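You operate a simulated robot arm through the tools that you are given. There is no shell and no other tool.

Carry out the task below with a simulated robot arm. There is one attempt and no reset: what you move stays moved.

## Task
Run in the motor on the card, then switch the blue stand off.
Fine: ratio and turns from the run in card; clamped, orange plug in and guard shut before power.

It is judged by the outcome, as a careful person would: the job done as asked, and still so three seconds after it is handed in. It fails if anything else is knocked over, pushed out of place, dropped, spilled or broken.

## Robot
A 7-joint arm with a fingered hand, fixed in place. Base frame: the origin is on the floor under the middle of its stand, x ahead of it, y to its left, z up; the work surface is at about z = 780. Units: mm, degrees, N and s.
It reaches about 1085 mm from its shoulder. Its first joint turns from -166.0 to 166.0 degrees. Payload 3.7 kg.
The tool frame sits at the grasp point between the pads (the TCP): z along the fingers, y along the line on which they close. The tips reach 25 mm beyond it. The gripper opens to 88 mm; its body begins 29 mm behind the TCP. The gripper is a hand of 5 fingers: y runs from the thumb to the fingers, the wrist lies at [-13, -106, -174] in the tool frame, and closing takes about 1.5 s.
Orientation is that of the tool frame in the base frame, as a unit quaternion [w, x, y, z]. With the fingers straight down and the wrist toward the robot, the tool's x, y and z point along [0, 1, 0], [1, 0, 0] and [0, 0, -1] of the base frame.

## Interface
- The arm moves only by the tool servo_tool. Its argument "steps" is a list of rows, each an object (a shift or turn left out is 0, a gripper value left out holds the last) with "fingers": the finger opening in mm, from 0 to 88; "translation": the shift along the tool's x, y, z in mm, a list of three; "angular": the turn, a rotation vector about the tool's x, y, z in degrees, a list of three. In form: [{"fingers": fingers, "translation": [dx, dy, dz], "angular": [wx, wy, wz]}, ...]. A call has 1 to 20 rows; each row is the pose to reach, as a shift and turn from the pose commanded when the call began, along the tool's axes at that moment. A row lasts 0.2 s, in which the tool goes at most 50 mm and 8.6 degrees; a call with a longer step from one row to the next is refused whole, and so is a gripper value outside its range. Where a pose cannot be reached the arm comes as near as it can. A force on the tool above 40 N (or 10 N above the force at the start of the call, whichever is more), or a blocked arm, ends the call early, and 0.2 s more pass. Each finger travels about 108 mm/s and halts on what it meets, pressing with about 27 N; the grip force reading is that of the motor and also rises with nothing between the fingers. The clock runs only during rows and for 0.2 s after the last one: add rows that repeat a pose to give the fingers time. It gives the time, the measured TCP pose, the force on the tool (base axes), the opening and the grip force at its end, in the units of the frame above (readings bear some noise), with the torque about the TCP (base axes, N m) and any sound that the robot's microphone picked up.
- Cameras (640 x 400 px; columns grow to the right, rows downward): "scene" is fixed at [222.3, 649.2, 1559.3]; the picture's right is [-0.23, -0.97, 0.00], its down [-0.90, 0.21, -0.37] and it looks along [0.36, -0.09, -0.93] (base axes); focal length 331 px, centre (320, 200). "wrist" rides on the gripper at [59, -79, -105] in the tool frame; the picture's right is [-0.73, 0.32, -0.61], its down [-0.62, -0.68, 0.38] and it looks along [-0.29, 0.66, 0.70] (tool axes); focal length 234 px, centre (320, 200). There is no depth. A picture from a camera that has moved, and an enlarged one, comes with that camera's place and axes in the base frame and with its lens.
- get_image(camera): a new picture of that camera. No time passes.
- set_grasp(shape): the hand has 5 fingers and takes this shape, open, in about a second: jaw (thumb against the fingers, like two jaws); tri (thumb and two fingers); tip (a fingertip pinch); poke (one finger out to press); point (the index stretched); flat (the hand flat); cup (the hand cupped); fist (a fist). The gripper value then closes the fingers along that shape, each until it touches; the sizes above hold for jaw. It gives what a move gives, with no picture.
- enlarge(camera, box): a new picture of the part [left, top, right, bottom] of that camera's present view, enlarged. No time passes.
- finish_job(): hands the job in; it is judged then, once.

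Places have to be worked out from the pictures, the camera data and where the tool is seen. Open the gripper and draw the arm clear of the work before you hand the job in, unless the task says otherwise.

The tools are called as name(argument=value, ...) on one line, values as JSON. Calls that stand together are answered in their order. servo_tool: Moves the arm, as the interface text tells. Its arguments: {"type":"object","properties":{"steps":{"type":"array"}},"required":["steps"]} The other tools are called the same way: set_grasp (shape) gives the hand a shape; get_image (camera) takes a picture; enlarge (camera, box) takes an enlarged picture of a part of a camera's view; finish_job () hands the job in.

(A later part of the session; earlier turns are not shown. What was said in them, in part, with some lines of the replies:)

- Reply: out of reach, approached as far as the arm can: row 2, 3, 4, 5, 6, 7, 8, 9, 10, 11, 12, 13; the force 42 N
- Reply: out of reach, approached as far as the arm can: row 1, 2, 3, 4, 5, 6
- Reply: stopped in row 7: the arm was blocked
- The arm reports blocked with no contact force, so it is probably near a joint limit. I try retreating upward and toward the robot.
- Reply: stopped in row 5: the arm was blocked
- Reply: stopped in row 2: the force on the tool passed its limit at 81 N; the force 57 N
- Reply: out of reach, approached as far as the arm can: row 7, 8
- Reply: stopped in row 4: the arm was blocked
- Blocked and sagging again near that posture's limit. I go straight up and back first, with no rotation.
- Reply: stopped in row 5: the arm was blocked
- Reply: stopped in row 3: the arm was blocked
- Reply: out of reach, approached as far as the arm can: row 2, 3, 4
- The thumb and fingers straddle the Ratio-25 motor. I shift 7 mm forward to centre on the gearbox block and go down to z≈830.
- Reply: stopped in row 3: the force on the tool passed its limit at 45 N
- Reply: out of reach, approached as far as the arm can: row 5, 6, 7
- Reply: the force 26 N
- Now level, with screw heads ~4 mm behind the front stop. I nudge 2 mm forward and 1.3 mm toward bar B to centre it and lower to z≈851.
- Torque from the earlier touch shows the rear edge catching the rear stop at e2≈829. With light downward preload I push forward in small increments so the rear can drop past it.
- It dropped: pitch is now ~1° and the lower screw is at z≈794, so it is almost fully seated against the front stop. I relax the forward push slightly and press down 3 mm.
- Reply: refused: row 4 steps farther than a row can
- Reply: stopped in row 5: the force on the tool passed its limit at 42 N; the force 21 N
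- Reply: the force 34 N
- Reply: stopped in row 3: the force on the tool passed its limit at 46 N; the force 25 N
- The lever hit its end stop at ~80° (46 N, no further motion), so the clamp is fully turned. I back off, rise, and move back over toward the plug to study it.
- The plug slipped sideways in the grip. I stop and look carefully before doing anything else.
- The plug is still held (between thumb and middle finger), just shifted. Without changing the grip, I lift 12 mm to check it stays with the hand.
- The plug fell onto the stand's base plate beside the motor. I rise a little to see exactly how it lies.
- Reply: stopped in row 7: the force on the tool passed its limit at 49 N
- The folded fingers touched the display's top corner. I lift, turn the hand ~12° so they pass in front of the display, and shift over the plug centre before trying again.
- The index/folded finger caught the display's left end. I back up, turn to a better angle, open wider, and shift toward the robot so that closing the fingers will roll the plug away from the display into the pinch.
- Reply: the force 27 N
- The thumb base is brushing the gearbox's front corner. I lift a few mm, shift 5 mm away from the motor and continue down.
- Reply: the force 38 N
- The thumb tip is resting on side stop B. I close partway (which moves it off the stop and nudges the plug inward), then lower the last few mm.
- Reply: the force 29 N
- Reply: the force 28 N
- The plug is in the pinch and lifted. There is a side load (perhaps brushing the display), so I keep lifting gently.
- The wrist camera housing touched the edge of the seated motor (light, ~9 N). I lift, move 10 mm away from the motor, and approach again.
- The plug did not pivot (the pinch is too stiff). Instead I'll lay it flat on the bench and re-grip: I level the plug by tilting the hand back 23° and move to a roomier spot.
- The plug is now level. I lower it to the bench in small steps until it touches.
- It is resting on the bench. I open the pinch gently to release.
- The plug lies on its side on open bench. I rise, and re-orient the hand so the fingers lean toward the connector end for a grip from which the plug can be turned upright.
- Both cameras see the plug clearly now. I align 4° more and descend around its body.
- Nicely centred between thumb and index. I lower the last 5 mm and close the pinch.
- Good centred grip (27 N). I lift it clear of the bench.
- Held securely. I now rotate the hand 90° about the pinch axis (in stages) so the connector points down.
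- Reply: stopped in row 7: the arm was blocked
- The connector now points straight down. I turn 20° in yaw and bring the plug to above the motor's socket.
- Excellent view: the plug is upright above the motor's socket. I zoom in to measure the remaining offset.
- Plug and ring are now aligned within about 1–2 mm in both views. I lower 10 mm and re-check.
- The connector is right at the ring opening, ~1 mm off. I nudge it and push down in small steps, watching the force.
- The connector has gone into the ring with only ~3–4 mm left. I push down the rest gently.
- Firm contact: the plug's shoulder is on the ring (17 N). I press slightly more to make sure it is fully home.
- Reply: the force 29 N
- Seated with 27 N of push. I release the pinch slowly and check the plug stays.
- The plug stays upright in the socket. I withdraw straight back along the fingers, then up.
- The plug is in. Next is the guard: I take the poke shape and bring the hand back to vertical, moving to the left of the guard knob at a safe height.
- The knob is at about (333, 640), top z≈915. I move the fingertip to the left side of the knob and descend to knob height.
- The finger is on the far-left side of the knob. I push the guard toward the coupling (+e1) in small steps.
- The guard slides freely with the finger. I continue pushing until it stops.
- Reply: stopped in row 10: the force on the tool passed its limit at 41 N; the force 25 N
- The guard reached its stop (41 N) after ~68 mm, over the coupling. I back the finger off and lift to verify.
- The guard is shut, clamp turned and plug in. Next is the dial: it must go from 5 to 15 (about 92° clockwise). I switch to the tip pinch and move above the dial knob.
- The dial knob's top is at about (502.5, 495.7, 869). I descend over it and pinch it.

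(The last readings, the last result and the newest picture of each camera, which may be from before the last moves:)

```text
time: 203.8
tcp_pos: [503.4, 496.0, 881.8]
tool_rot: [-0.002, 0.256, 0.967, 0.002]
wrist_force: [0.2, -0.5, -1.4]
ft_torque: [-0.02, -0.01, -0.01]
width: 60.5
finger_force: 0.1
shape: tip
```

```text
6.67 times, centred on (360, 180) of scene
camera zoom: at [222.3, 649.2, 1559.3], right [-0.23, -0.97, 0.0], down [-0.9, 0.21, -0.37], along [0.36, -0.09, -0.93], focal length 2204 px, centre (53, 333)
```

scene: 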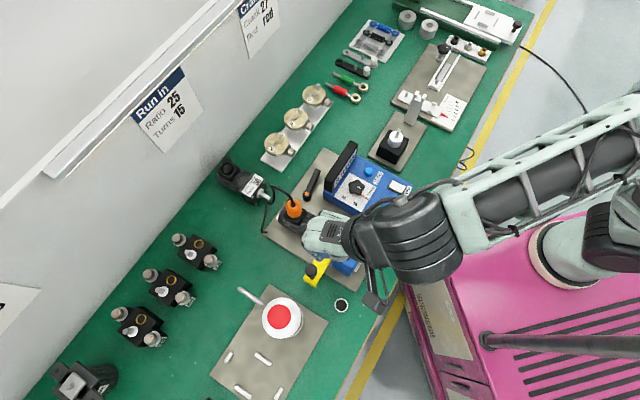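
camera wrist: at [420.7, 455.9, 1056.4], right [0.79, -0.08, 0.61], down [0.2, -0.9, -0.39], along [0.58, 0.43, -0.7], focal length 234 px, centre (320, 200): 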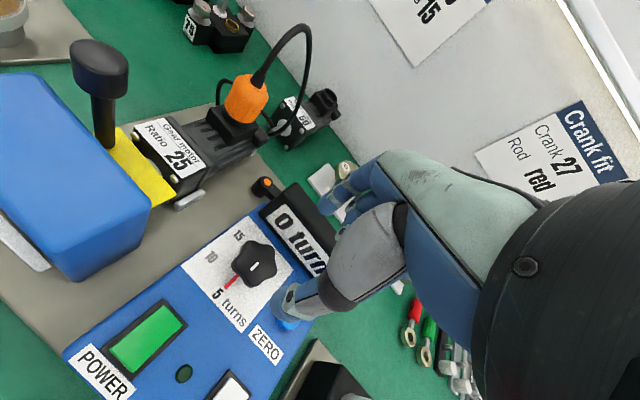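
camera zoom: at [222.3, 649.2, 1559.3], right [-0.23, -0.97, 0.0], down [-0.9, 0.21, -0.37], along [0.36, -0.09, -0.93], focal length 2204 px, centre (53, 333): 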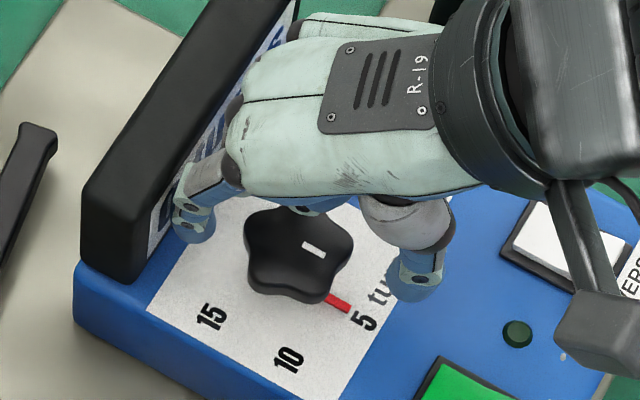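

Index and thumb straddle the knob, pinch line a few mm off centre. I shift 3 mm, go 3 mm lower and close.

servo_tool(steps=[{"fingers": 60, "translation": [-3, 0, 3]}, {"fingers": 52, "translation": [-3, 0, 3]}, {"fingers": 44, "translation": [-3, 0, 3]}, {"fingers": 36, "translation": [-3, 0, 3]}, {"fingers": 30, "translation": [-3, 0, 3]}, {"fingers": 26, "translation": [-3, 0, 3]}, {"fingers": 24, "translation": [-3, 0, 3]}, {"fingers": 24, "translation": [-3, 0, 3]}])

enlarge(camera="wrist", box=[230, 180, 380, 330])

enlarge(camera="scene", box=[330, 150, 390, 210])

```text
time: 205.6
tcp_pos: [507.1, 493.3, 877.2]
tool_rot: [-0.002, 0.256, 0.967, 0.001]
wrist_force: [3.3, -4.3, -4.5]
ft_torque: [-0.13, -0.04, -0.06]
width: 28.6
finger_force: 27.4
shape: tip
```

```text
2.67 times, centred on (305, 255) of wrist
camera zoom: at [416.8, 454.0, 983.1], right [0.79, -0.08, 0.61], down [0.2, -0.9, -0.39], along [0.58, 0.43, -0.7], focal length 624 px, centre (360, 53)
```

zoom: 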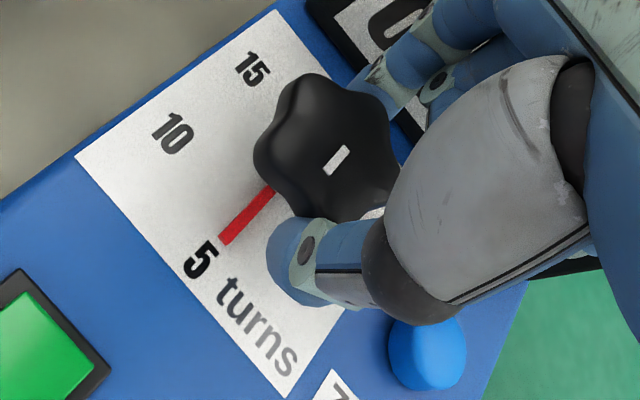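

```text
6.67 times, centred on (360, 180) of scene
camera zoom: at [222.3, 649.2, 1559.3], right [-0.23, -0.97, 0.0], down [-0.9, 0.21, -0.37], along [0.36, -0.09, -0.93], focal length 2204 px, centre (53, 333)
```

zoom: 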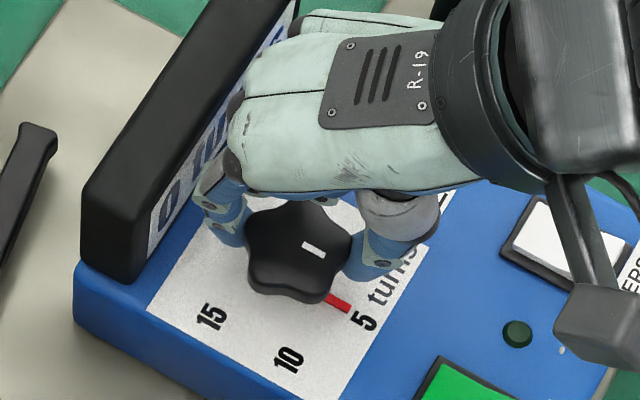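

The knob is gripped. I rotate the hand 46° clockwise about the knob axis (to the 10 mark) and check.

servo_tool(steps=[{"fingers": 22, "translation": [0.1, -0.4, 0], "angular": [0, 0, 5.75]}, {"fingers": 22, "translation": [0.2, -0.8, 0], "angular": [0, 0, 11.5]}, {"fingers": 22, "translation": [0.4, -1.3, 0], "angular": [0, 0, 17.25]}, {"fingers": 22, "translation": [0.6, -1.8, 0], "angular": [0, 0, 23]}, {"fingers": 22, "translation": [0.8, -2.3, 0], "angular": [0, 0, 28.75]}, {"fingers": 22, "translation": [1, -2.8, 0], "angular": [0, 0, 34.5]}, {"fingers": 22, "translation": [1.2, -3.3, 0], "angular": [0, 0, 40.25]}, {"fingers": 22, "translation": [1.4, -3.8, 0], "angular": [0, 0, 46]}, {"fingers": 22, "translation": [1.4, -3.8, 0], "angular": [0, 0, 46]}])

enlarge(camera="wrist", box=[230, 180, 380, 330])

enlarge(camera="scene", box=[330, 150, 390, 210])

```text
time: 207.6
tcp_pos: [503.1, 489.7, 878.6]
tool_rot: [-0.002, 0.614, 0.789, 0.0]
wrist_force: [1.1, 2.1, -7.5]
ft_torque: [0.07, -0.08, -0.01]
width: 28.6
finger_force: 27.2
shape: tip
```

```text
2.67 times, centred on (305, 255) of wrist
camera zoom: at [411.9, 528.2, 984.1], right [0.49, -0.63, 0.6], down [-0.51, -0.77, -0.38], along [0.71, -0.12, -0.7], focal length 624 px, centre (360, 53)
```

zoom: 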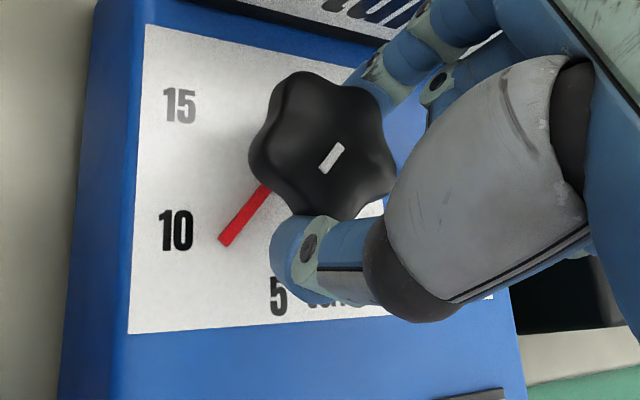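

```text
6.67 times, centred on (360, 180) of scene
camera zoom: at [222.3, 649.2, 1559.3], right [-0.23, -0.97, 0.0], down [-0.9, 0.21, -0.37], along [0.36, -0.09, -0.93], focal length 2204 px, centre (53, 333)
```

zoom: 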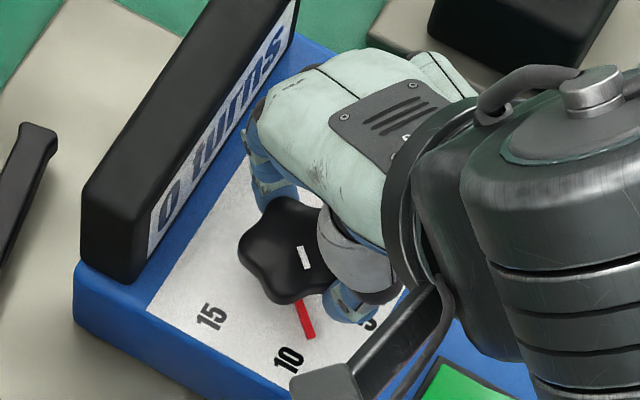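

The knob turned with the hand; the marks are actually ~60° apart, so more rotation is needed (about 80° further). I release, rise, and rotate the hand back to re-grip.

servo_tool(steps=[{"fingers": 30}, {"fingers": 44}, {"fingers": 60}, {"fingers": 60, "translation": [0, 0, -10]}, {"fingers": 60, "translation": [0, 0, -30]}, {"fingers": 60, "translation": [0, 0, -40]}, {"fingers": 60, "translation": [0, 0, -40]}])

servo_tool(steps=[{"fingers": 60, "angular": [0, 0, -7.5]}, {"fingers": 60, "angular": [0, 0, -15]}, {"fingers": 60, "angular": [0, 0, -22.5]}, {"fingers": 60, "angular": [0, 0, -30]}, {"fingers": 60, "angular": [0, 0, -37.5]}, {"fingers": 60, "angular": [0, 0, -45]}, {"fingers": 60, "angular": [0, 0, -52.5]}, {"fingers": 60, "angular": [0, 0, -60]}, {"fingers": 60, "angular": [0, 0, -66]}, {"fingers": 60, "angular": [0, 0, -66]}])

enlarge(camera="wrist", box=[190, 190, 370, 350])

enlarge(camera="scene", box=[330, 150, 390, 210])

```text
time: 209.2
tcp_pos: [502.8, 491.1, 919.7]
tool_rot: [-0.002, 0.613, 0.79, 0.0]
wrist_force: [0.5, -0.2, 0.1]
ft_torque: [0.0, 0.04, -0.02]
width: 59.7
finger_force: 0.0
shape: tip
```

```text
time: 211.3
tcp_pos: [503.1, 490.7, 919.2]
tool_rot: [-0.001, 0.083, 0.997, 0.001]
wrist_force: [-0.4, -0.4, -0.6]
ft_torque: [-0.02, 0.0, 0.03]
width: 59.8
finger_force: 0.0
shape: tip
```

```text
2.50 times, centred on (280, 270) of wrist
camera zoom: at [431.7, 422.8, 1023.6], right [0.77, 0.2, 0.61], down [0.5, -0.77, -0.39], along [0.39, 0.6, -0.69], focal length 585 px, centre (420, 25)
```

zoom: 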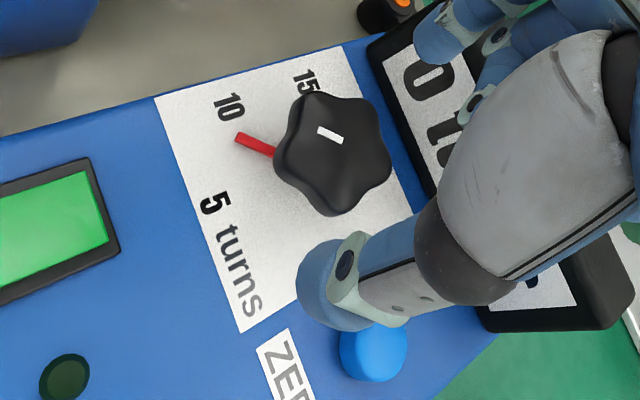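

```text
6.67 times, centred on (360, 180) of scene
camera zoom: at [222.3, 649.2, 1559.3], right [-0.23, -0.97, 0.0], down [-0.9, 0.21, -0.37], along [0.36, -0.09, -0.93], focal length 2204 px, centre (53, 333)
```

zoom: 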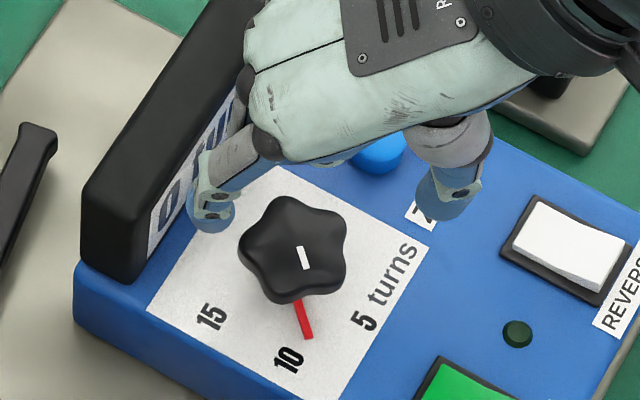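

The pointer is ~13° short of 10, so about 77° more is needed to reach 15. I re-centre on the knob, descend and grip again.

servo_tool(steps=[{"fingers": 60, "translation": [0, 3.5, 0]}, {"fingers": 60, "translation": [0.2, 6.7, 10]}, {"fingers": 60, "translation": [0.2, 6.7, 25]}, {"fingers": 60, "translation": [0.2, 6.7, 38]}, {"fingers": 60, "translation": [0.2, 6.7, 38]}])

servo_tool(steps=[{"fingers": 52}, {"fingers": 44}, {"fingers": 36}, {"fingers": 30}, {"fingers": 26}, {"fingers": 22}, {"fingers": 22}])

enlarge(camera="wrist", box=[230, 180, 380, 330])

enlarge(camera="scene", box=[330, 150, 390, 210])

```text
time: 212.6
tcp_pos: [503.5, 497.9, 880.6]
tool_rot: [-0.001, 0.084, 0.996, 0.002]
wrist_force: [0.1, 0.5, 0.6]
ft_torque: [0.01, -0.02, 0.03]
width: 59.6
finger_force: 0.0
shape: tip
```

```text
time: 214.2
tcp_pos: [502.2, 497.2, 880.3]
tool_rot: [-0.001, 0.083, 0.997, 0.001]
wrist_force: [-1.7, -0.5, -1.8]
ft_torque: [0.02, 0.02, -0.01]
width: 31.1
finger_force: 26.8
shape: tip
```

```text
2.67 times, centred on (305, 255) of wrist
camera zoom: at [431.9, 429.4, 985.5], right [0.77, 0.2, 0.61], down [0.5, -0.77, -0.39], along [0.39, 0.6, -0.7], focal length 624 px, centre (360, 53)
```

zoom: 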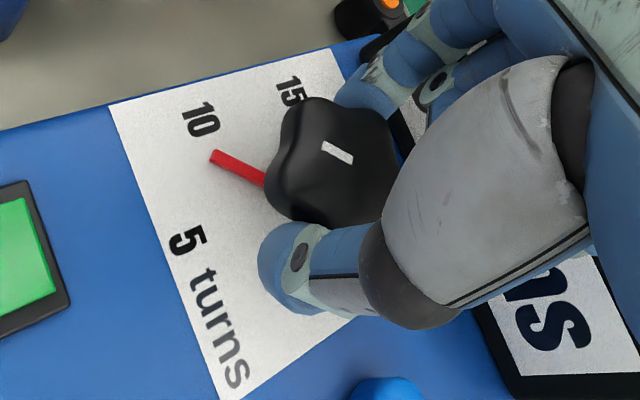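

```text
6.67 times, centred on (360, 180) of scene
camera zoom: at [222.3, 649.2, 1559.3], right [-0.23, -0.97, 0.0], down [-0.9, 0.21, -0.37], along [0.36, -0.09, -0.93], focal length 2204 px, centre (53, 333)
```

zoom: 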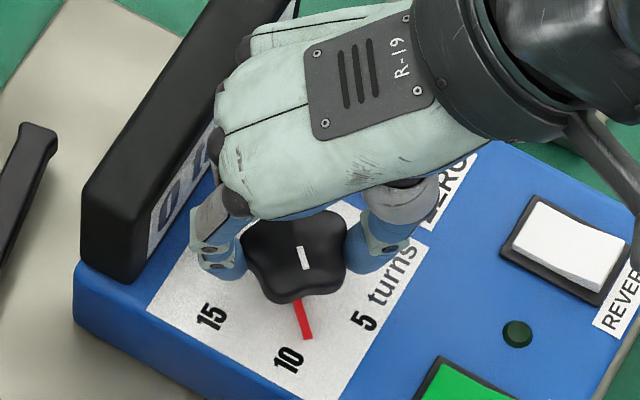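

Gripped centrally with no side force. I rotate 78° clockwise.

servo_tool(steps=[{"fingers": 20, "angular": [0, 0, 6.5]}, {"fingers": 20, "angular": [0, 0, 13]}, {"fingers": 20, "angular": [0, 0, 19.5]}, {"fingers": 20, "angular": [0, 0, 26]}, {"fingers": 20, "angular": [0, 0, 32.5]}, {"fingers": 20, "angular": [0, 0, 39]}, {"fingers": 20, "angular": [0, 0, 45.5]}, {"fingers": 20, "angular": [0, 0, 52]}, {"fingers": 20, "angular": [0, 0, 58.5]}, {"fingers": 20, "angular": [0, 0, 65]}, {"fingers": 20, "angular": [0, 0, 71.5]}, {"fingers": 20, "angular": [0, 0, 78]}, {"fingers": 20, "angular": [0, 0, 78]}])

enlarge(camera="wrist", box=[230, 180, 380, 330])

enlarge(camera="scene", box=[330, 150, 390, 210])

```text
time: 216.9
tcp_pos: [503.0, 497.0, 881.2]
tool_rot: [-0.002, 0.693, 0.721, 0.0]
wrist_force: [-3.8, 2.4, -1.4]
ft_torque: [0.02, 0.06, 0.07]
width: 30.8
finger_force: 26.5
shape: tip
```

```text
2.67 times, centred on (305, 255) of wrist
camera zoom: at [422.5, 553.3, 986.1], right [0.35, -0.71, 0.6], down [-0.66, -0.65, -0.38], along [0.67, -0.26, -0.7], focal length 624 px, centre (360, 53)
```

zoom: 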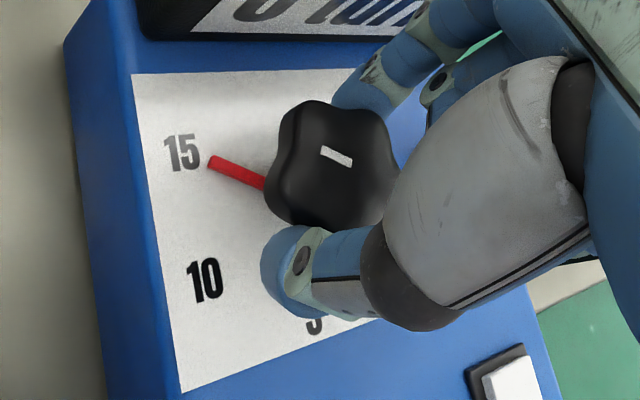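

```text
6.67 times, centred on (360, 180) of scene
camera zoom: at [222.3, 649.2, 1559.3], right [-0.23, -0.97, 0.0], down [-0.9, 0.21, -0.37], along [0.36, -0.09, -0.93], focal length 2204 px, centre (53, 333)
```

zoom: 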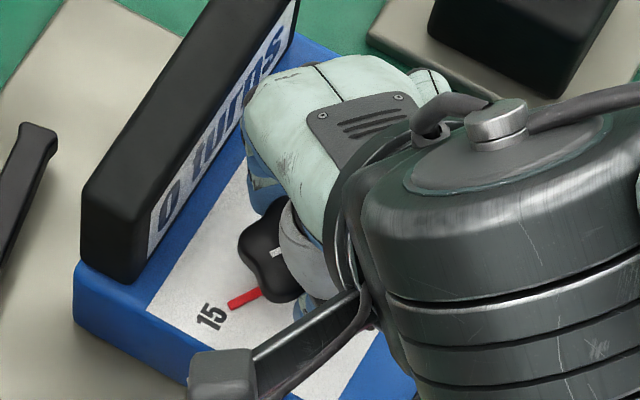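

The pointer is on 15. I release the knob and rise to confirm.

servo_tool(steps=[{"fingers": 28}, {"fingers": 40}, {"fingers": 56}, {"fingers": 62}, {"fingers": 62, "translation": [0, 0, -10]}, {"fingers": 62, "translation": [0, 0, -40]}, {"fingers": 62, "translation": [0, 0, -70]}, {"fingers": 62, "translation": [0, 0, -70]}])

enlarge(camera="wrist", box=[200, 180, 380, 360])

get_image(camera="wrist")

```text
time: 218.8
tcp_pos: [505.6, 498.8, 951.0]
tool_rot: [-0.002, 0.692, 0.722, 0.001]
wrist_force: [-1.0, 0.3, -0.8]
ft_torque: [0.0, -0.02, -0.02]
width: 61.8
finger_force: 0.1
shape: tip
```

```text
2.22 times, centred on (290, 270) of wrist
camera zoom: at [423.3, 553.4, 1057.0], right [0.35, -0.71, 0.6], down [-0.66, -0.65, -0.38], along [0.67, -0.26, -0.7], focal length 520 px, centre (387, 44)
```

zoom: 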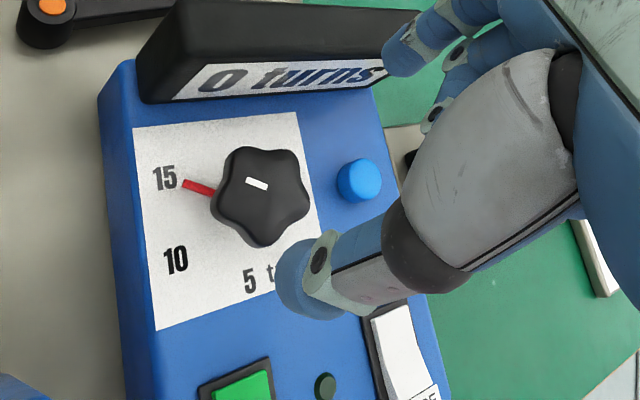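

```text
taken
camera wrist: at [423.3, 553.4, 1057.0], right [0.35, -0.71, 0.6], down [-0.66, -0.65, -0.38], along [0.67, -0.26, -0.7], focal length 234 px, centre (320, 200)
```

wrist: 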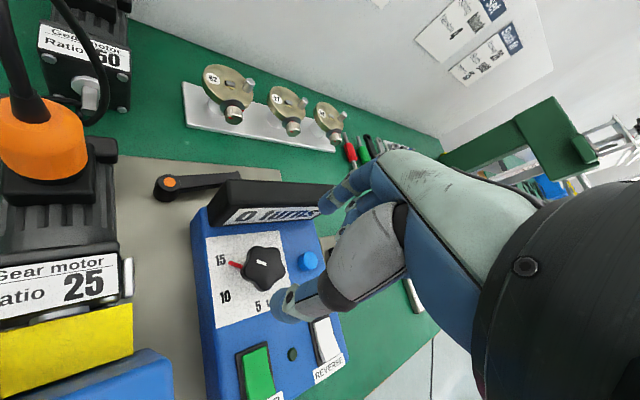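

Dial reads 15, display 0 turns. Before powering I check the POWER and REVERSE rockers closely.

enlarge(camera="scene", box=[360, 165, 420, 225])

enlarge(camera="wrist", box=[220, 300, 370, 400])

enlarge(camera="scene", box=[260, 170, 380, 290])

```text
6.67 times, centred on (390, 195) of scene
camera zoom: at [222.3, 649.2, 1559.3], right [-0.23, -0.97, 0.0], down [-0.9, 0.21, -0.37], along [0.36, -0.09, -0.93], focal length 2204 px, centre (-147, 233)
```

zoom: 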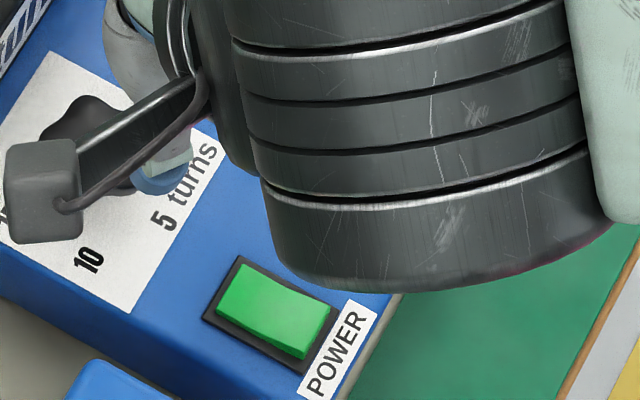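

```text
4.00 times, centred on (295, 350) of wrist
camera zoom: at [423.3, 553.4, 1057.0], right [0.35, -0.71, 0.6], down [-0.66, -0.65, -0.38], along [0.67, -0.26, -0.7], focal length 937 px, centre (420, -400)
```

zoom: 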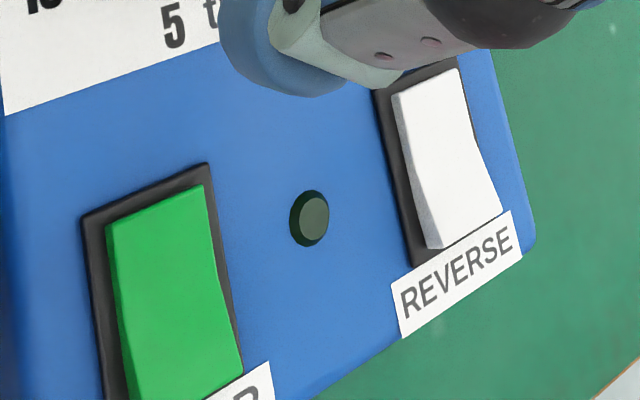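

```text
3.33 times, centred on (320, 230) of scene
camera zoom: at [222.3, 649.2, 1559.3], right [-0.23, -0.97, 0.0], down [-0.9, 0.21, -0.37], along [0.36, -0.09, -0.93], focal length 1102 px, centre (320, 100)
```

zoom: 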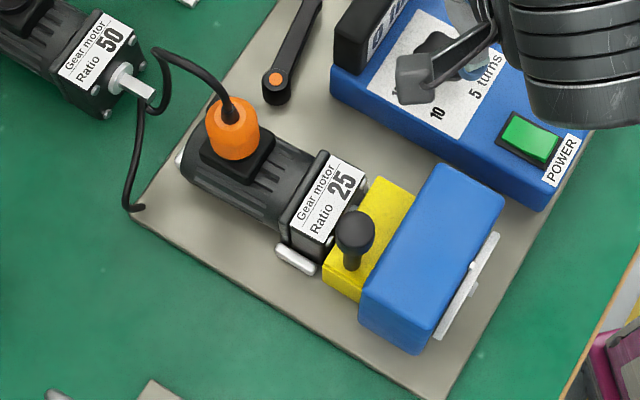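

All interlocks look right: motor seated and clamped, plug in, guard shut, dial at 15, display 0. I take the poke shape and position above the raised (front) end of the POWER rocker.

set_grasp(shape="poke")

servo_tool(steps=[{"translation": [-10, -11, 5], "angular": [0, 0, -7]}, {"translation": [-21, -22, 12], "angular": [0, 0, -14]}, {"translation": [-31, -34, 20], "angular": [0, 0, -21]}, {"translation": [-41, -45, 30], "angular": [0, 0, -28]}, {"translation": [-52, -56, 40], "angular": [0, 0, -35]}, {"translation": [-62, -68, 51], "angular": [0, 0, -42.5]}, {"translation": [-62, -68, 51], "angular": [0, 0, -42.5]}])

get_image(camera="wrist")

enlarge(camera="scene", box=[350, 150, 430, 230])

```text
time: 219.7
tcp_pos: [503.8, 498.2, 951.8]
tool_rot: [-0.002, 0.693, 0.721, 0.0]
wrist_force: [-0.1, 0.7, -0.4]
ft_torque: [-0.03, -0.02, 0.01]
width: 0.0
finger_force: 0.1
shape: poke
```

```text
time: 221.2
tcp_pos: [437.5, 433.9, 899.0]
tool_rot: [-0.002, 0.383, 0.924, 0.001]
wrist_force: [1.5, -0.8, -1.0]
ft_torque: [-0.01, 0.02, 0.05]
width: 0.0
finger_force: 0.1
shape: poke
```

```text
taken
camera wrist: at [340.5, 419.4, 1004.0], right [0.74, -0.29, 0.61], down [-0.04, -0.92, -0.39], along [0.67, 0.26, -0.7], focal length 234 px, centre (320, 200)
```

wrist: 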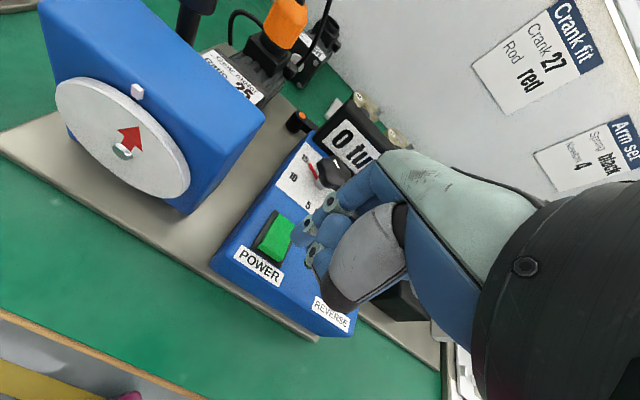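

```text
5.00 times, centred on (390, 190) of scene
camera zoom: at [222.3, 649.2, 1559.3], right [-0.23, -0.97, 0.0], down [-0.9, 0.21, -0.37], along [0.36, -0.09, -0.93], focal length 1653 px, centre (-30, 250)
```

zoom: 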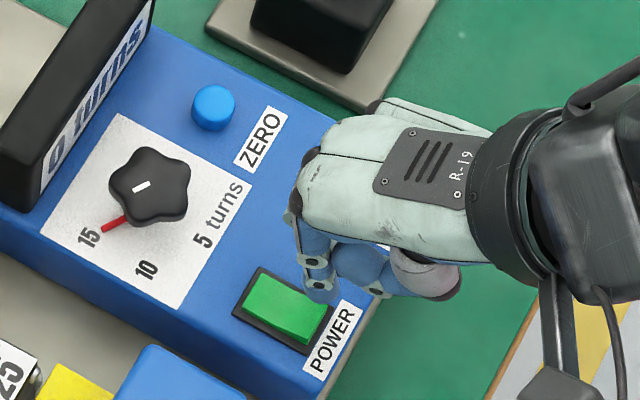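

The fingertip is just above the rocker, ~5 mm to one side. I correct and press down on its front end slowly.

servo_tool(steps=[{"translation": [5, 0, 5]}, {"translation": [5, 0, 14]}, {"translation": [5, 0, 20]}, {"translation": [5, 0, 24]}, {"translation": [5, 0, 24]}])

enlarge(camera="wrist", box=[230, 180, 350, 300])

enlarge(camera="scene", box=[370, 180, 420, 230])

```text
time: 222.4
tcp_pos: [434.2, 436.7, 876.4]
tool_rot: [-0.002, 0.383, 0.924, 0.001]
wrist_force: [-0.2, 0.7, 0.2]
ft_torque: [0.01, 0.0, 0.05]
width: 0.0
finger_force: 0.1
shape: poke
```

```text
3.33 times, centred on (290, 240) of wrist
camera zoom: at [337.5, 422.8, 980.6], right [0.74, -0.29, 0.6], down [-0.04, -0.92, -0.39], along [0.67, 0.26, -0.7], focal length 781 px, centre (420, 67)
```

zoom: 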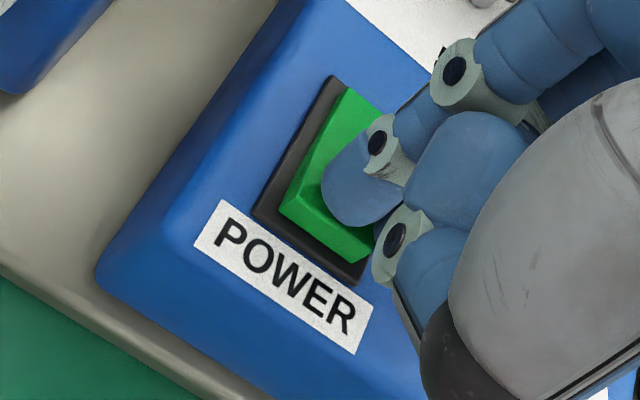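

```text
8.00 times, centred on (395, 205) of scene
camera zoom: at [222.3, 649.2, 1559.3], right [-0.23, -0.97, 0.0], down [-0.9, 0.21, -0.37], along [0.36, -0.09, -0.93], focal length 2645 px, centre (-280, 160)
```

zoom: 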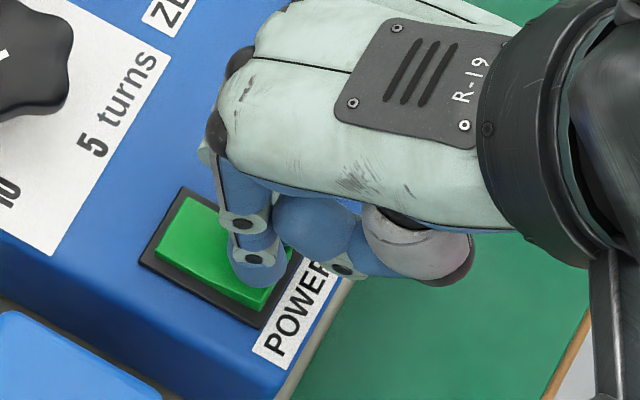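

The fingertip is over the rocker's front half. I press down in 2 mm steps.

servo_tool(steps=[{"translation": [0, 0, 2]}, {"translation": [0, 0, 4]}, {"translation": [0, 0, 6]}, {"translation": [0, 0, 8]}, {"translation": [0, 0, 10]}])

enlarge(camera="wrist", box=[220, 100, 380, 300])

```text
time: 223.6
tcp_pos: [435.2, 438.4, 872.5]
tool_rot: [-0.001, 0.383, 0.924, 0.006]
wrist_force: [0.1, -7.5, 12.5]
ft_torque: [-0.12, 0.0, 0.0]
width: 0.2
finger_force: 0.0
shape: poke
stopped in row 5: the force on the tool passed its limit at 48 N (the readings are from after the stop); the commanded pose is now the measured one
```

```text
2.00 times, centred on (300, 200) of wrist
camera zoom: at [337.9, 423.2, 976.6], right [0.74, -0.29, 0.61], down [-0.04, -0.92, -0.39], along [0.67, 0.27, -0.69], focal length 468 px, centre (360, 200)
```

zoom: 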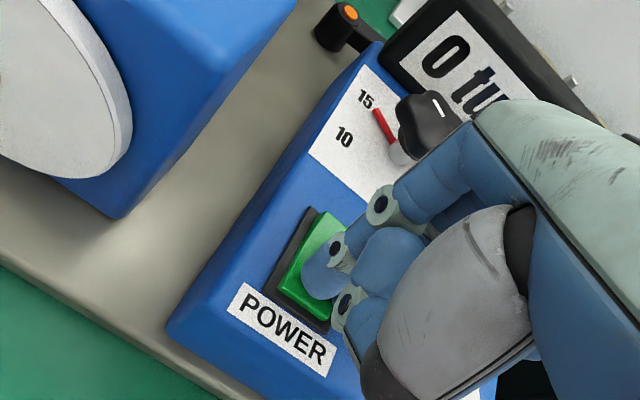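

The press reached 48 N. I lift off and wait a moment to see whether power came on.

servo_tool(steps=[{"translation": [0, 0, -6]}, {"translation": [0, 0, -12]}, {"translation": [0, 0, -12]}])

enlarge(camera="wrist", box=[220, 100, 380, 300])

enlarge(camera="scene", box=[320, 140, 420, 240])

```text
time: 224.3
tcp_pos: [434.0, 438.0, 883.7]
tool_rot: [-0.001, 0.383, 0.924, 0.005]
wrist_force: [-1.0, 0.3, 0.4]
ft_torque: [0.0, 0.02, 0.03]
width: 0.1
finger_force: 0.0
shape: poke
```

```text
2.00 times, centred on (300, 200) of wrist
camera zoom: at [337.2, 423.8, 988.5], right [0.74, -0.29, 0.6], down [-0.04, -0.92, -0.39], along [0.67, 0.27, -0.69], focal length 468 px, centre (360, 200)
```

zoom: 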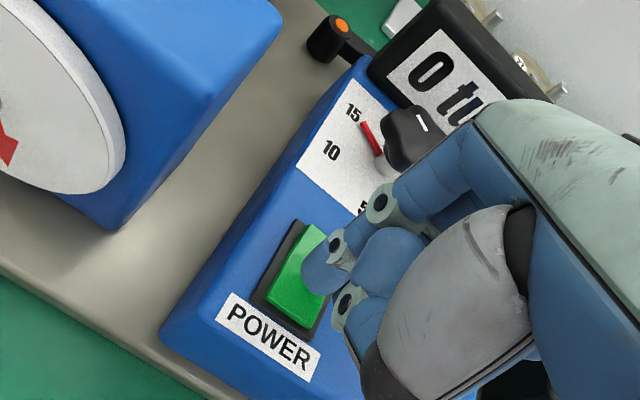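

```text
4.00 times, centred on (370, 190) of scene
camera zoom: at [222.3, 649.2, 1559.3], right [-0.23, -0.97, 0.0], down [-0.9, 0.21, -0.37], along [0.36, -0.09, -0.93], focal length 1323 px, centre (120, 240)
```

zoom: 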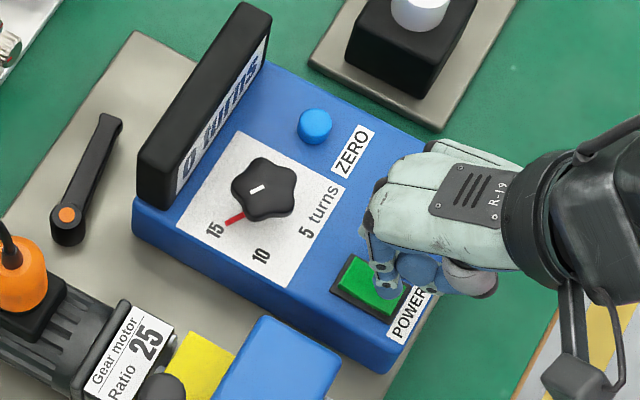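

I move the hand up and wait a second to watch the display, the lamp and the disc.

servo_tool(steps=[{"translation": [0, 0, -20]}, {"translation": [0, 0, -45]}, {"translation": [0, 0, -60]}, {"translation": [0, 0, -60]}, {"translation": [0, 0, -60]}])

enlarge(camera="wrist", box=[150, 80, 370, 300])

enlarge(camera="scene", box=[320, 140, 420, 240])

```text
time: 225.6
tcp_pos: [433.1, 438.7, 943.2]
tool_rot: [-0.001, 0.384, 0.923, 0.006]
wrist_force: [0.3, -0.3, 0.7]
ft_torque: [0.0, 0.02, -0.01]
width: 0.0
finger_force: 0.0
shape: poke
```

```text
1.82 times, centred on (260, 190) of wrist
camera zoom: at [336.7, 423.1, 1046.9], right [0.74, -0.29, 0.6], down [-0.04, -0.92, -0.39], along [0.67, 0.27, -0.69], focal length 426 px, centre (429, 218)
```

zoom: 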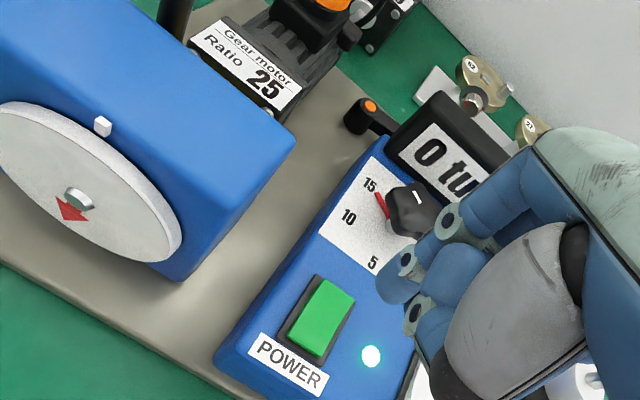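

```text
4.00 times, centred on (370, 190) of scene
camera zoom: at [222.3, 649.2, 1559.3], right [-0.23, -0.97, 0.0], down [-0.9, 0.21, -0.37], along [0.36, -0.09, -0.93], focal length 1323 px, centre (120, 240)
```

zoom: 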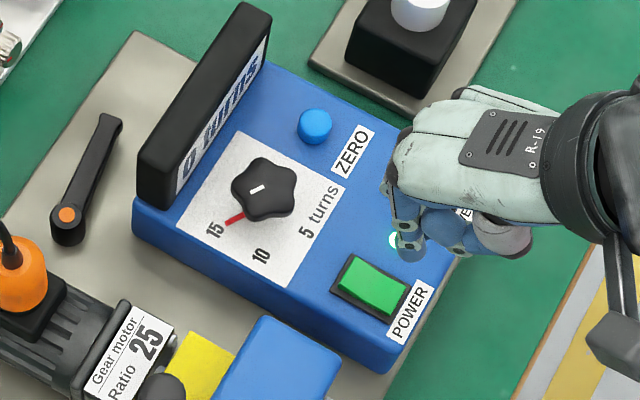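

The lamp is lit and the disc has turned: power is on. I move the hand slightly aside and wait, watching the turns display.

servo_tool(steps=[{"translation": [-10, -8, -10]}, {"translation": [-25, -16, -20]}, {"translation": [-40, -24, -30]}, {"translation": [-40, -24, -30]}, {"translation": [-40, -24, -30]}, {"translation": [-40, -24, -30]}, {"translation": [-40, -24, -30]}, {"translation": [-40, -24, -30]}])

enlarge(camera="wrist", box=[100, 80, 360, 300])

enlarge(camera="scene", box=[330, 140, 380, 190])

```text
time: 227.3
tcp_pos: [446.0, 392.3, 974.0]
tool_rot: [-0.002, 0.384, 0.923, 0.004]
wrist_force: [0.3, 0.5, 0.3]
ft_torque: [0.02, 0.01, -0.02]
width: 0.0
finger_force: 0.0
shape: poke
```

```text
1.82 times, centred on (230, 190) of wrist
camera zoom: at [349.3, 376.8, 1078.0], right [0.74, -0.29, 0.6], down [-0.04, -0.92, -0.39], along [0.67, 0.27, -0.69], focal length 426 px, centre (484, 218)
```

zoom: 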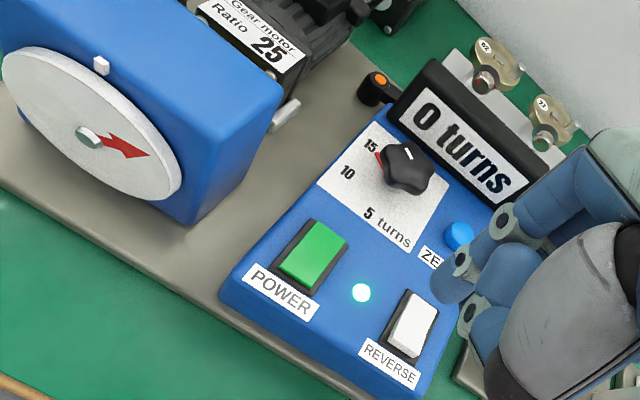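

```text
8.00 times, centred on (355, 165) of scene
camera zoom: at [222.3, 649.2, 1559.3], right [-0.23, -0.97, 0.0], down [-0.9, 0.21, -0.37], along [0.36, -0.09, -0.93], focal length 2645 px, centre (40, 480)
```

zoom: 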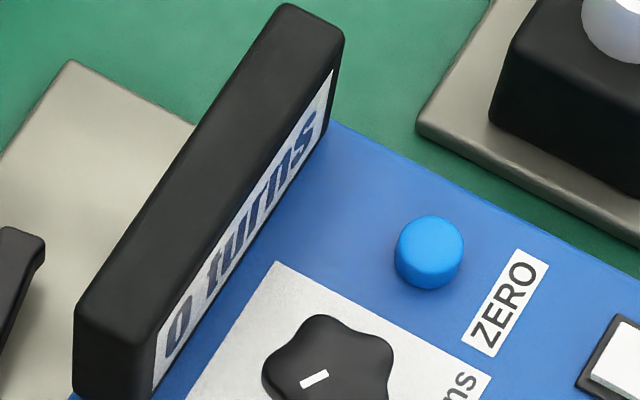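

The disc is turning slowly; the count has not reached 1 yet. I wait and watch.

servo_tool(steps=[{}, {}, {}, {}, {}, {}, {}, {}, {}, {}, {}, {}, {}, {}, {}])

enlarge(camera="wrist", box=[100, 80, 360, 300])

```text
time: 230.6
tcp_pos: [445.4, 391.3, 973.7]
tool_rot: [-0.002, 0.383, 0.924, 0.005]
wrist_force: [-0.1, 0.6, -0.6]
ft_torque: [-0.03, 0.01, -0.01]
width: 0.0
finger_force: 0.1
shape: poke
```

```text
1.82 times, centred on (230, 190) of wrist
camera zoom: at [349.3, 376.8, 1078.0], right [0.74, -0.29, 0.6], down [-0.04, -0.92, -0.39], along [0.67, 0.27, -0.69], focal length 426 px, centre (484, 218)
```

zoom: 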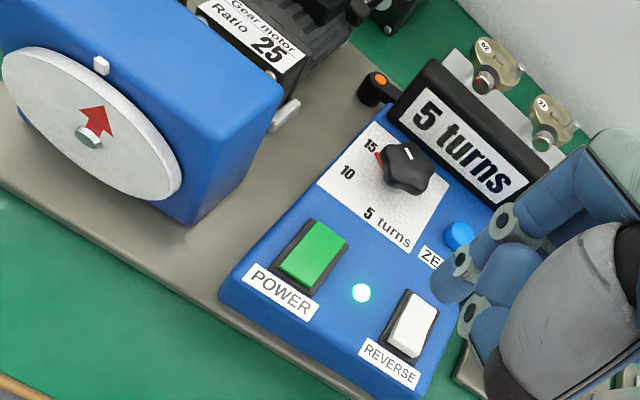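

It is counting: 5 turns. I keep waiting.

servo_tool(steps=[{}, {}, {}, {}, {}, {}, {}, {}, {}, {}, {}, {}, {}, {}, {}])

enlarge(camera="wrist", box=[100, 80, 360, 300])

```text
time: 233.8
tcp_pos: [447.0, 392.1, 973.7]
tool_rot: [-0.002, 0.384, 0.923, 0.005]
wrist_force: [0.7, 0.2, 0.4]
ft_torque: [0.02, 0.01, 0.03]
width: 0.0
finger_force: 0.0
shape: poke
```

```text
1.82 times, centred on (230, 190) of wrist
camera zoom: at [349.3, 376.8, 1078.0], right [0.74, -0.29, 0.6], down [-0.04, -0.92, -0.39], along [0.67, 0.27, -0.69], focal length 426 px, centre (484, 218)
```

zoom: 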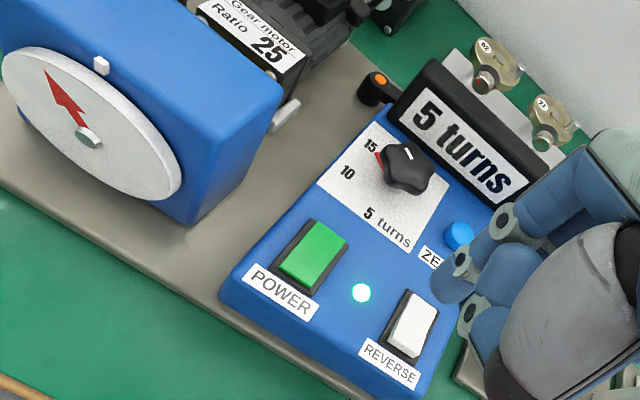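

The display steps in fives. I keep waiting for 15.

servo_tool(steps=[{}, {}, {}, {}, {}, {}, {}, {}, {}, {}, {}, {}])

enlarge(camera="wrist", box=[100, 80, 360, 300])

```text
time: 236.3
tcp_pos: [446.4, 391.9, 972.5]
tool_rot: [-0.002, 0.384, 0.923, 0.005]
wrist_force: [-0.2, -0.2, -1.5]
ft_torque: [0.01, 0.01, 0.0]
width: 0.2
finger_force: 0.0
shape: poke
```

```text
1.82 times, centred on (230, 190) of wrist
camera zoom: at [349.3, 376.8, 1078.0], right [0.74, -0.29, 0.6], down [-0.04, -0.92, -0.39], along [0.67, 0.27, -0.69], focal length 426 px, centre (484, 218)
```

zoom: 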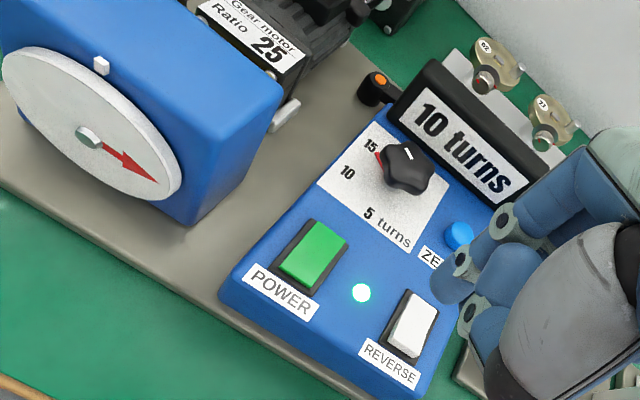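

10 turns. I bring the finger to just above the rear end of the POWER rocker so I can switch off once it has finished, still watching the display.

servo_tool(steps=[{"translation": [13, 13, 15]}, {"translation": [27, 26, 35]}, {"translation": [40, 39, 60]}, {"translation": [40, 39, 76]}, {"translation": [40, 39, 76]}, {"translation": [40, 39, 76]}])

enlarge(camera="wrist", box=[200, 80, 380, 280])

enlarge(camera="scene", box=[330, 140, 420, 230])

```text
time: 237.8
tcp_pos: [445.3, 449.1, 897.1]
tool_rot: [-0.002, 0.384, 0.923, 0.005]
wrist_force: [0.3, 0.4, -0.4]
ft_torque: [0.03, 0.02, -0.02]
width: 0.0
finger_force: 0.0
shape: poke
```

```text
2.00 times, centred on (290, 180) of wrist
camera zoom: at [347.8, 433.9, 1001.1], right [0.74, -0.29, 0.6], down [-0.04, -0.92, -0.39], along [0.67, 0.27, -0.69], focal length 468 px, centre (380, 240)
```

zoom: 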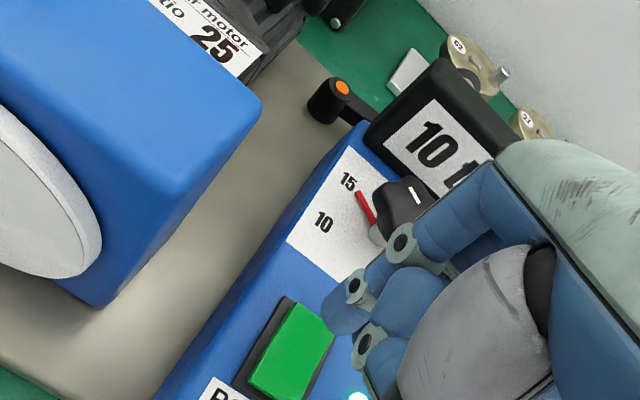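

```text
4.44 times, centred on (375, 185) of scene
camera zoom: at [222.3, 649.2, 1559.3], right [-0.23, -0.97, 0.0], down [-0.9, 0.21, -0.37], along [0.36, -0.09, -0.93], focal length 1470 px, centre (76, 267)
```

zoom: 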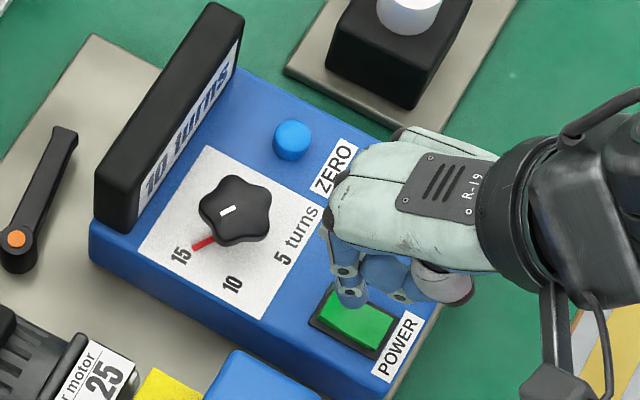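

Finger in position over the rear of the rocker; display still 10. I wait in short steps.

servo_tool(steps=[{}, {}, {}, {}, {}, {}, {}, {}, {}])

enlarge(camera="wrist", box=[200, 80, 380, 280])

```text
time: 239.8
tcp_pos: [444.2, 448.8, 895.7]
tool_rot: [-0.002, 0.384, 0.923, 0.005]
wrist_force: [-0.5, 0.0, -0.1]
ft_torque: [-0.02, -0.02, -0.02]
width: 0.0
finger_force: 0.0
shape: poke
```

```text
2.00 times, centred on (290, 180) of wrist
camera zoom: at [347.9, 433.8, 1001.2], right [0.74, -0.29, 0.6], down [-0.04, -0.92, -0.39], along [0.67, 0.27, -0.69], focal length 468 px, centre (380, 240)
```

zoom: 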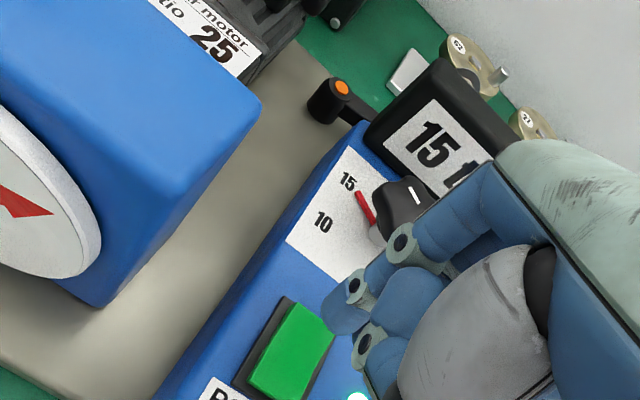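

It shows 15 turns. I take a quick look whether the disc has stopped by itself.

servo_tool(steps=[{}])

enlarge(camera="wrist", box=[200, 80, 380, 280])

```text
time: 240.2
tcp_pos: [445.1, 448.8, 896.1]
tool_rot: [-0.001, 0.383, 0.924, 0.005]
wrist_force: [0.2, -0.2, -0.1]
ft_torque: [-0.01, -0.01, 0.03]
width: 0.0
finger_force: 0.2
shape: poke
```

```text
2.00 times, centred on (290, 180) of wrist
camera zoom: at [347.9, 433.8, 1001.2], right [0.74, -0.29, 0.6], down [-0.04, -0.92, -0.39], along [0.67, 0.27, -0.69], focal length 468 px, centre (380, 240)
```

zoom: 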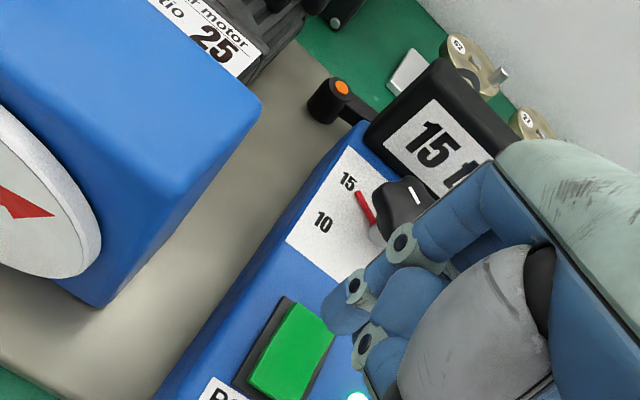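

The disc has stopped at 15 turns: the run is complete. Now I press the rear end of the POWER rocker to switch the stand off.

servo_tool(steps=[{"translation": [0, 0, 8]}, {"translation": [0, 0, 16]}, {"translation": [0, 0, 20]}, {"translation": [0, 0, 23]}, {"translation": [0, 0, 26]}, {"translation": [0, 0, 28]}, {"translation": [0, 0, 30]}])

enlarge(camera="wrist", box=[200, 120, 360, 290])

```text
time: 241.6
tcp_pos: [447.8, 449.8, 873.6]
tool_rot: [-0.002, 0.384, 0.923, 0.01]
wrist_force: [0.4, -0.4, 10.6]
ft_torque: [-0.07, -0.02, 0.01]
width: 0.1
finger_force: 0.0
shape: poke
stopped in row 7: the force on the tool passed its limit at 44 N (the readings are from after the stop); the commanded pose is now the measured one
```

```text
2.35 times, centred on (280, 205) of wrist
camera zoom: at [349.3, 435.1, 977.0], right [0.74, -0.3, 0.6], down [-0.04, -0.91, -0.4], along [0.67, 0.27, -0.69], focal length 551 px, centre (414, 188)
```

zoom: 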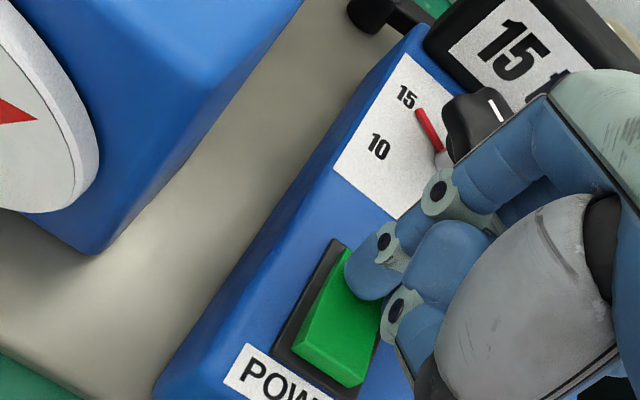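

The rocker has flipped (front end raised again). I lift off and check the lamp.

servo_tool(steps=[{"translation": [0, 0, -8]}, {"translation": [0, 0, -30]}, {"translation": [-15, -10, -60]}, {"translation": [-40, -30, -90]}, {"translation": [-50, -60, -105]}, {"translation": [-50, -60, -105]}])

enlarge(camera="wrist", box=[100, 60, 360, 300])

get_image(camera="scene")

```text
time: 243.0
tcp_pos: [439.2, 370.2, 974.9]
tool_rot: [-0.002, 0.384, 0.923, 0.009]
wrist_force: [-0.3, -0.3, 0.7]
ft_torque: [0.0, 0.03, -0.01]
width: 0.0
finger_force: 0.0
shape: poke
```

```text
1.67 times, centred on (230, 180) of wrist
camera zoom: at [341.7, 354.7, 1079.3], right [0.74, -0.3, 0.6], down [-0.04, -0.92, -0.4], along [0.67, 0.27, -0.69], focal length 390 px, centre (470, 233)
```

zoom: 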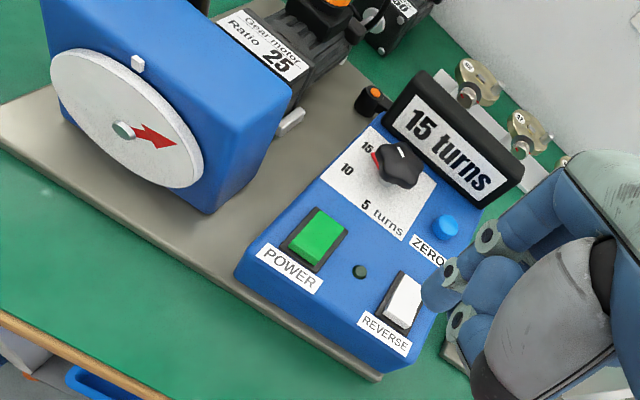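

```text
taken
```

scene: 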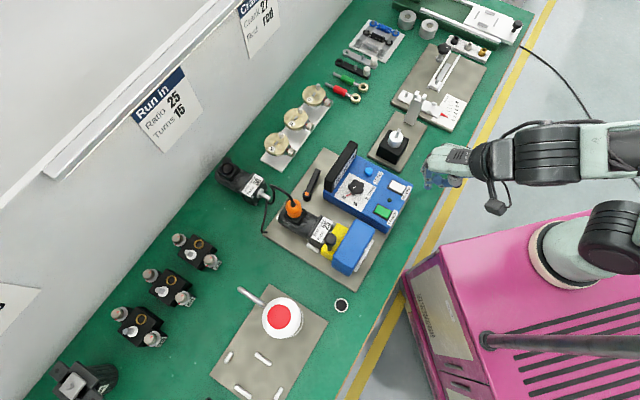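

Lamp off, display at 15 turns, stand switched off, and everything else is where it was. I open the hand and draw the arm clear.

set_grasp(shape="jaw")

servo_tool(steps=[{"fingers": 88, "translation": [5, -10, -35]}, {"fingers": 88, "translation": [12, -25, -70]}, {"fingers": 88, "translation": [22, -50, -100]}, {"fingers": 88, "translation": [35, -78, -125]}, {"fingers": 88, "translation": [49, -105, -135]}, {"fingers": 88, "translation": [49, -105, -135]}])

get_image(camera="scene")

enlarge(camera="scene", box=[240, 130, 420, 300])

```text
time: 243.9
tcp_pos: [438.5, 369.5, 974.9]
tool_rot: [-0.002, 0.384, 0.923, 0.009]
wrist_force: [-0.2, 0.1, -0.5]
ft_torque: [0.02, 0.01, -0.01]
width: 87.7
finger_force: 0.0
shape: jaw
```

```text
time: 245.3
tcp_pos: [329.6, 330.8, 1108.9]
tool_rot: [-0.002, 0.384, 0.923, 0.009]
wrist_force: [-0.3, 0.1, 0.8]
ft_torque: [-0.03, 0.0, 0.01]
width: 87.9
finger_force: 0.1
shape: jaw
```

```text
taken
```

scene: 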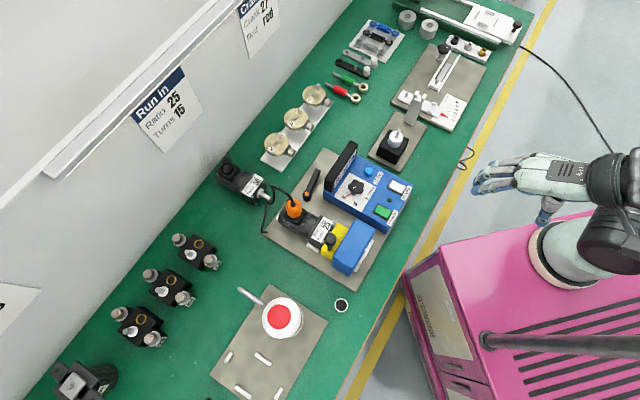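

```text
2.35 times, centred on (330, 215) of scene
camera zoom: at [222.3, 649.2, 1559.3], right [-0.23, -0.97, 0.0], down [-0.9, 0.21, -0.37], along [0.36, -0.09, -0.93], focal length 778 px, centre (296, 165)
```

zoom: 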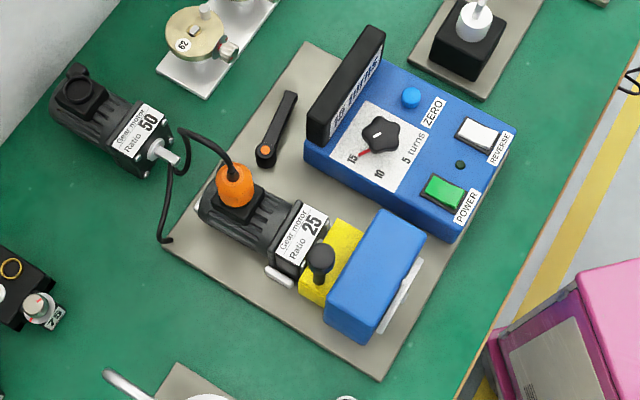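

The Ratio‑25 motor is clamped with its plug in and the guard shut. The 15-turn run is complete, the stand is off with its lamp dark, and the arm is clear. I hand the job in.

finish_job()

```text
The job is handed in.
```

The Ratio 25 motor has been run in for 15 turns as the card asks, and the blue stand is switched off. One thing went wrong on the way: I dropped the orange plug once, described below.

- **Before power:** the motor was seated in the nest, the clamp lever was turned to its end stop, the orange plug was in and the guard was shut.
- **Run:** the dial was set to 15. The display counted up to 15 turns and the disc stopped by itself.
- **After:** I pressed POWER off. The lamp is dark and the display still reads 15 turns.

- **Dropped plug:** while I was first trying to insert it, the plug slipped out of the hand and fell onto the stand's base plate. I picked it up and plugged it in, and the motor ran normally with it.
- **Bumps:** the hand also touched the blue housing, the display and the motor a few times, with the highest recorded contact at 81 N on the housing. Nothing looked moved or damaged in the final pictures.

The motor, plug and guard were left as they were for the run. The hand is open and the arm is clear of the work.
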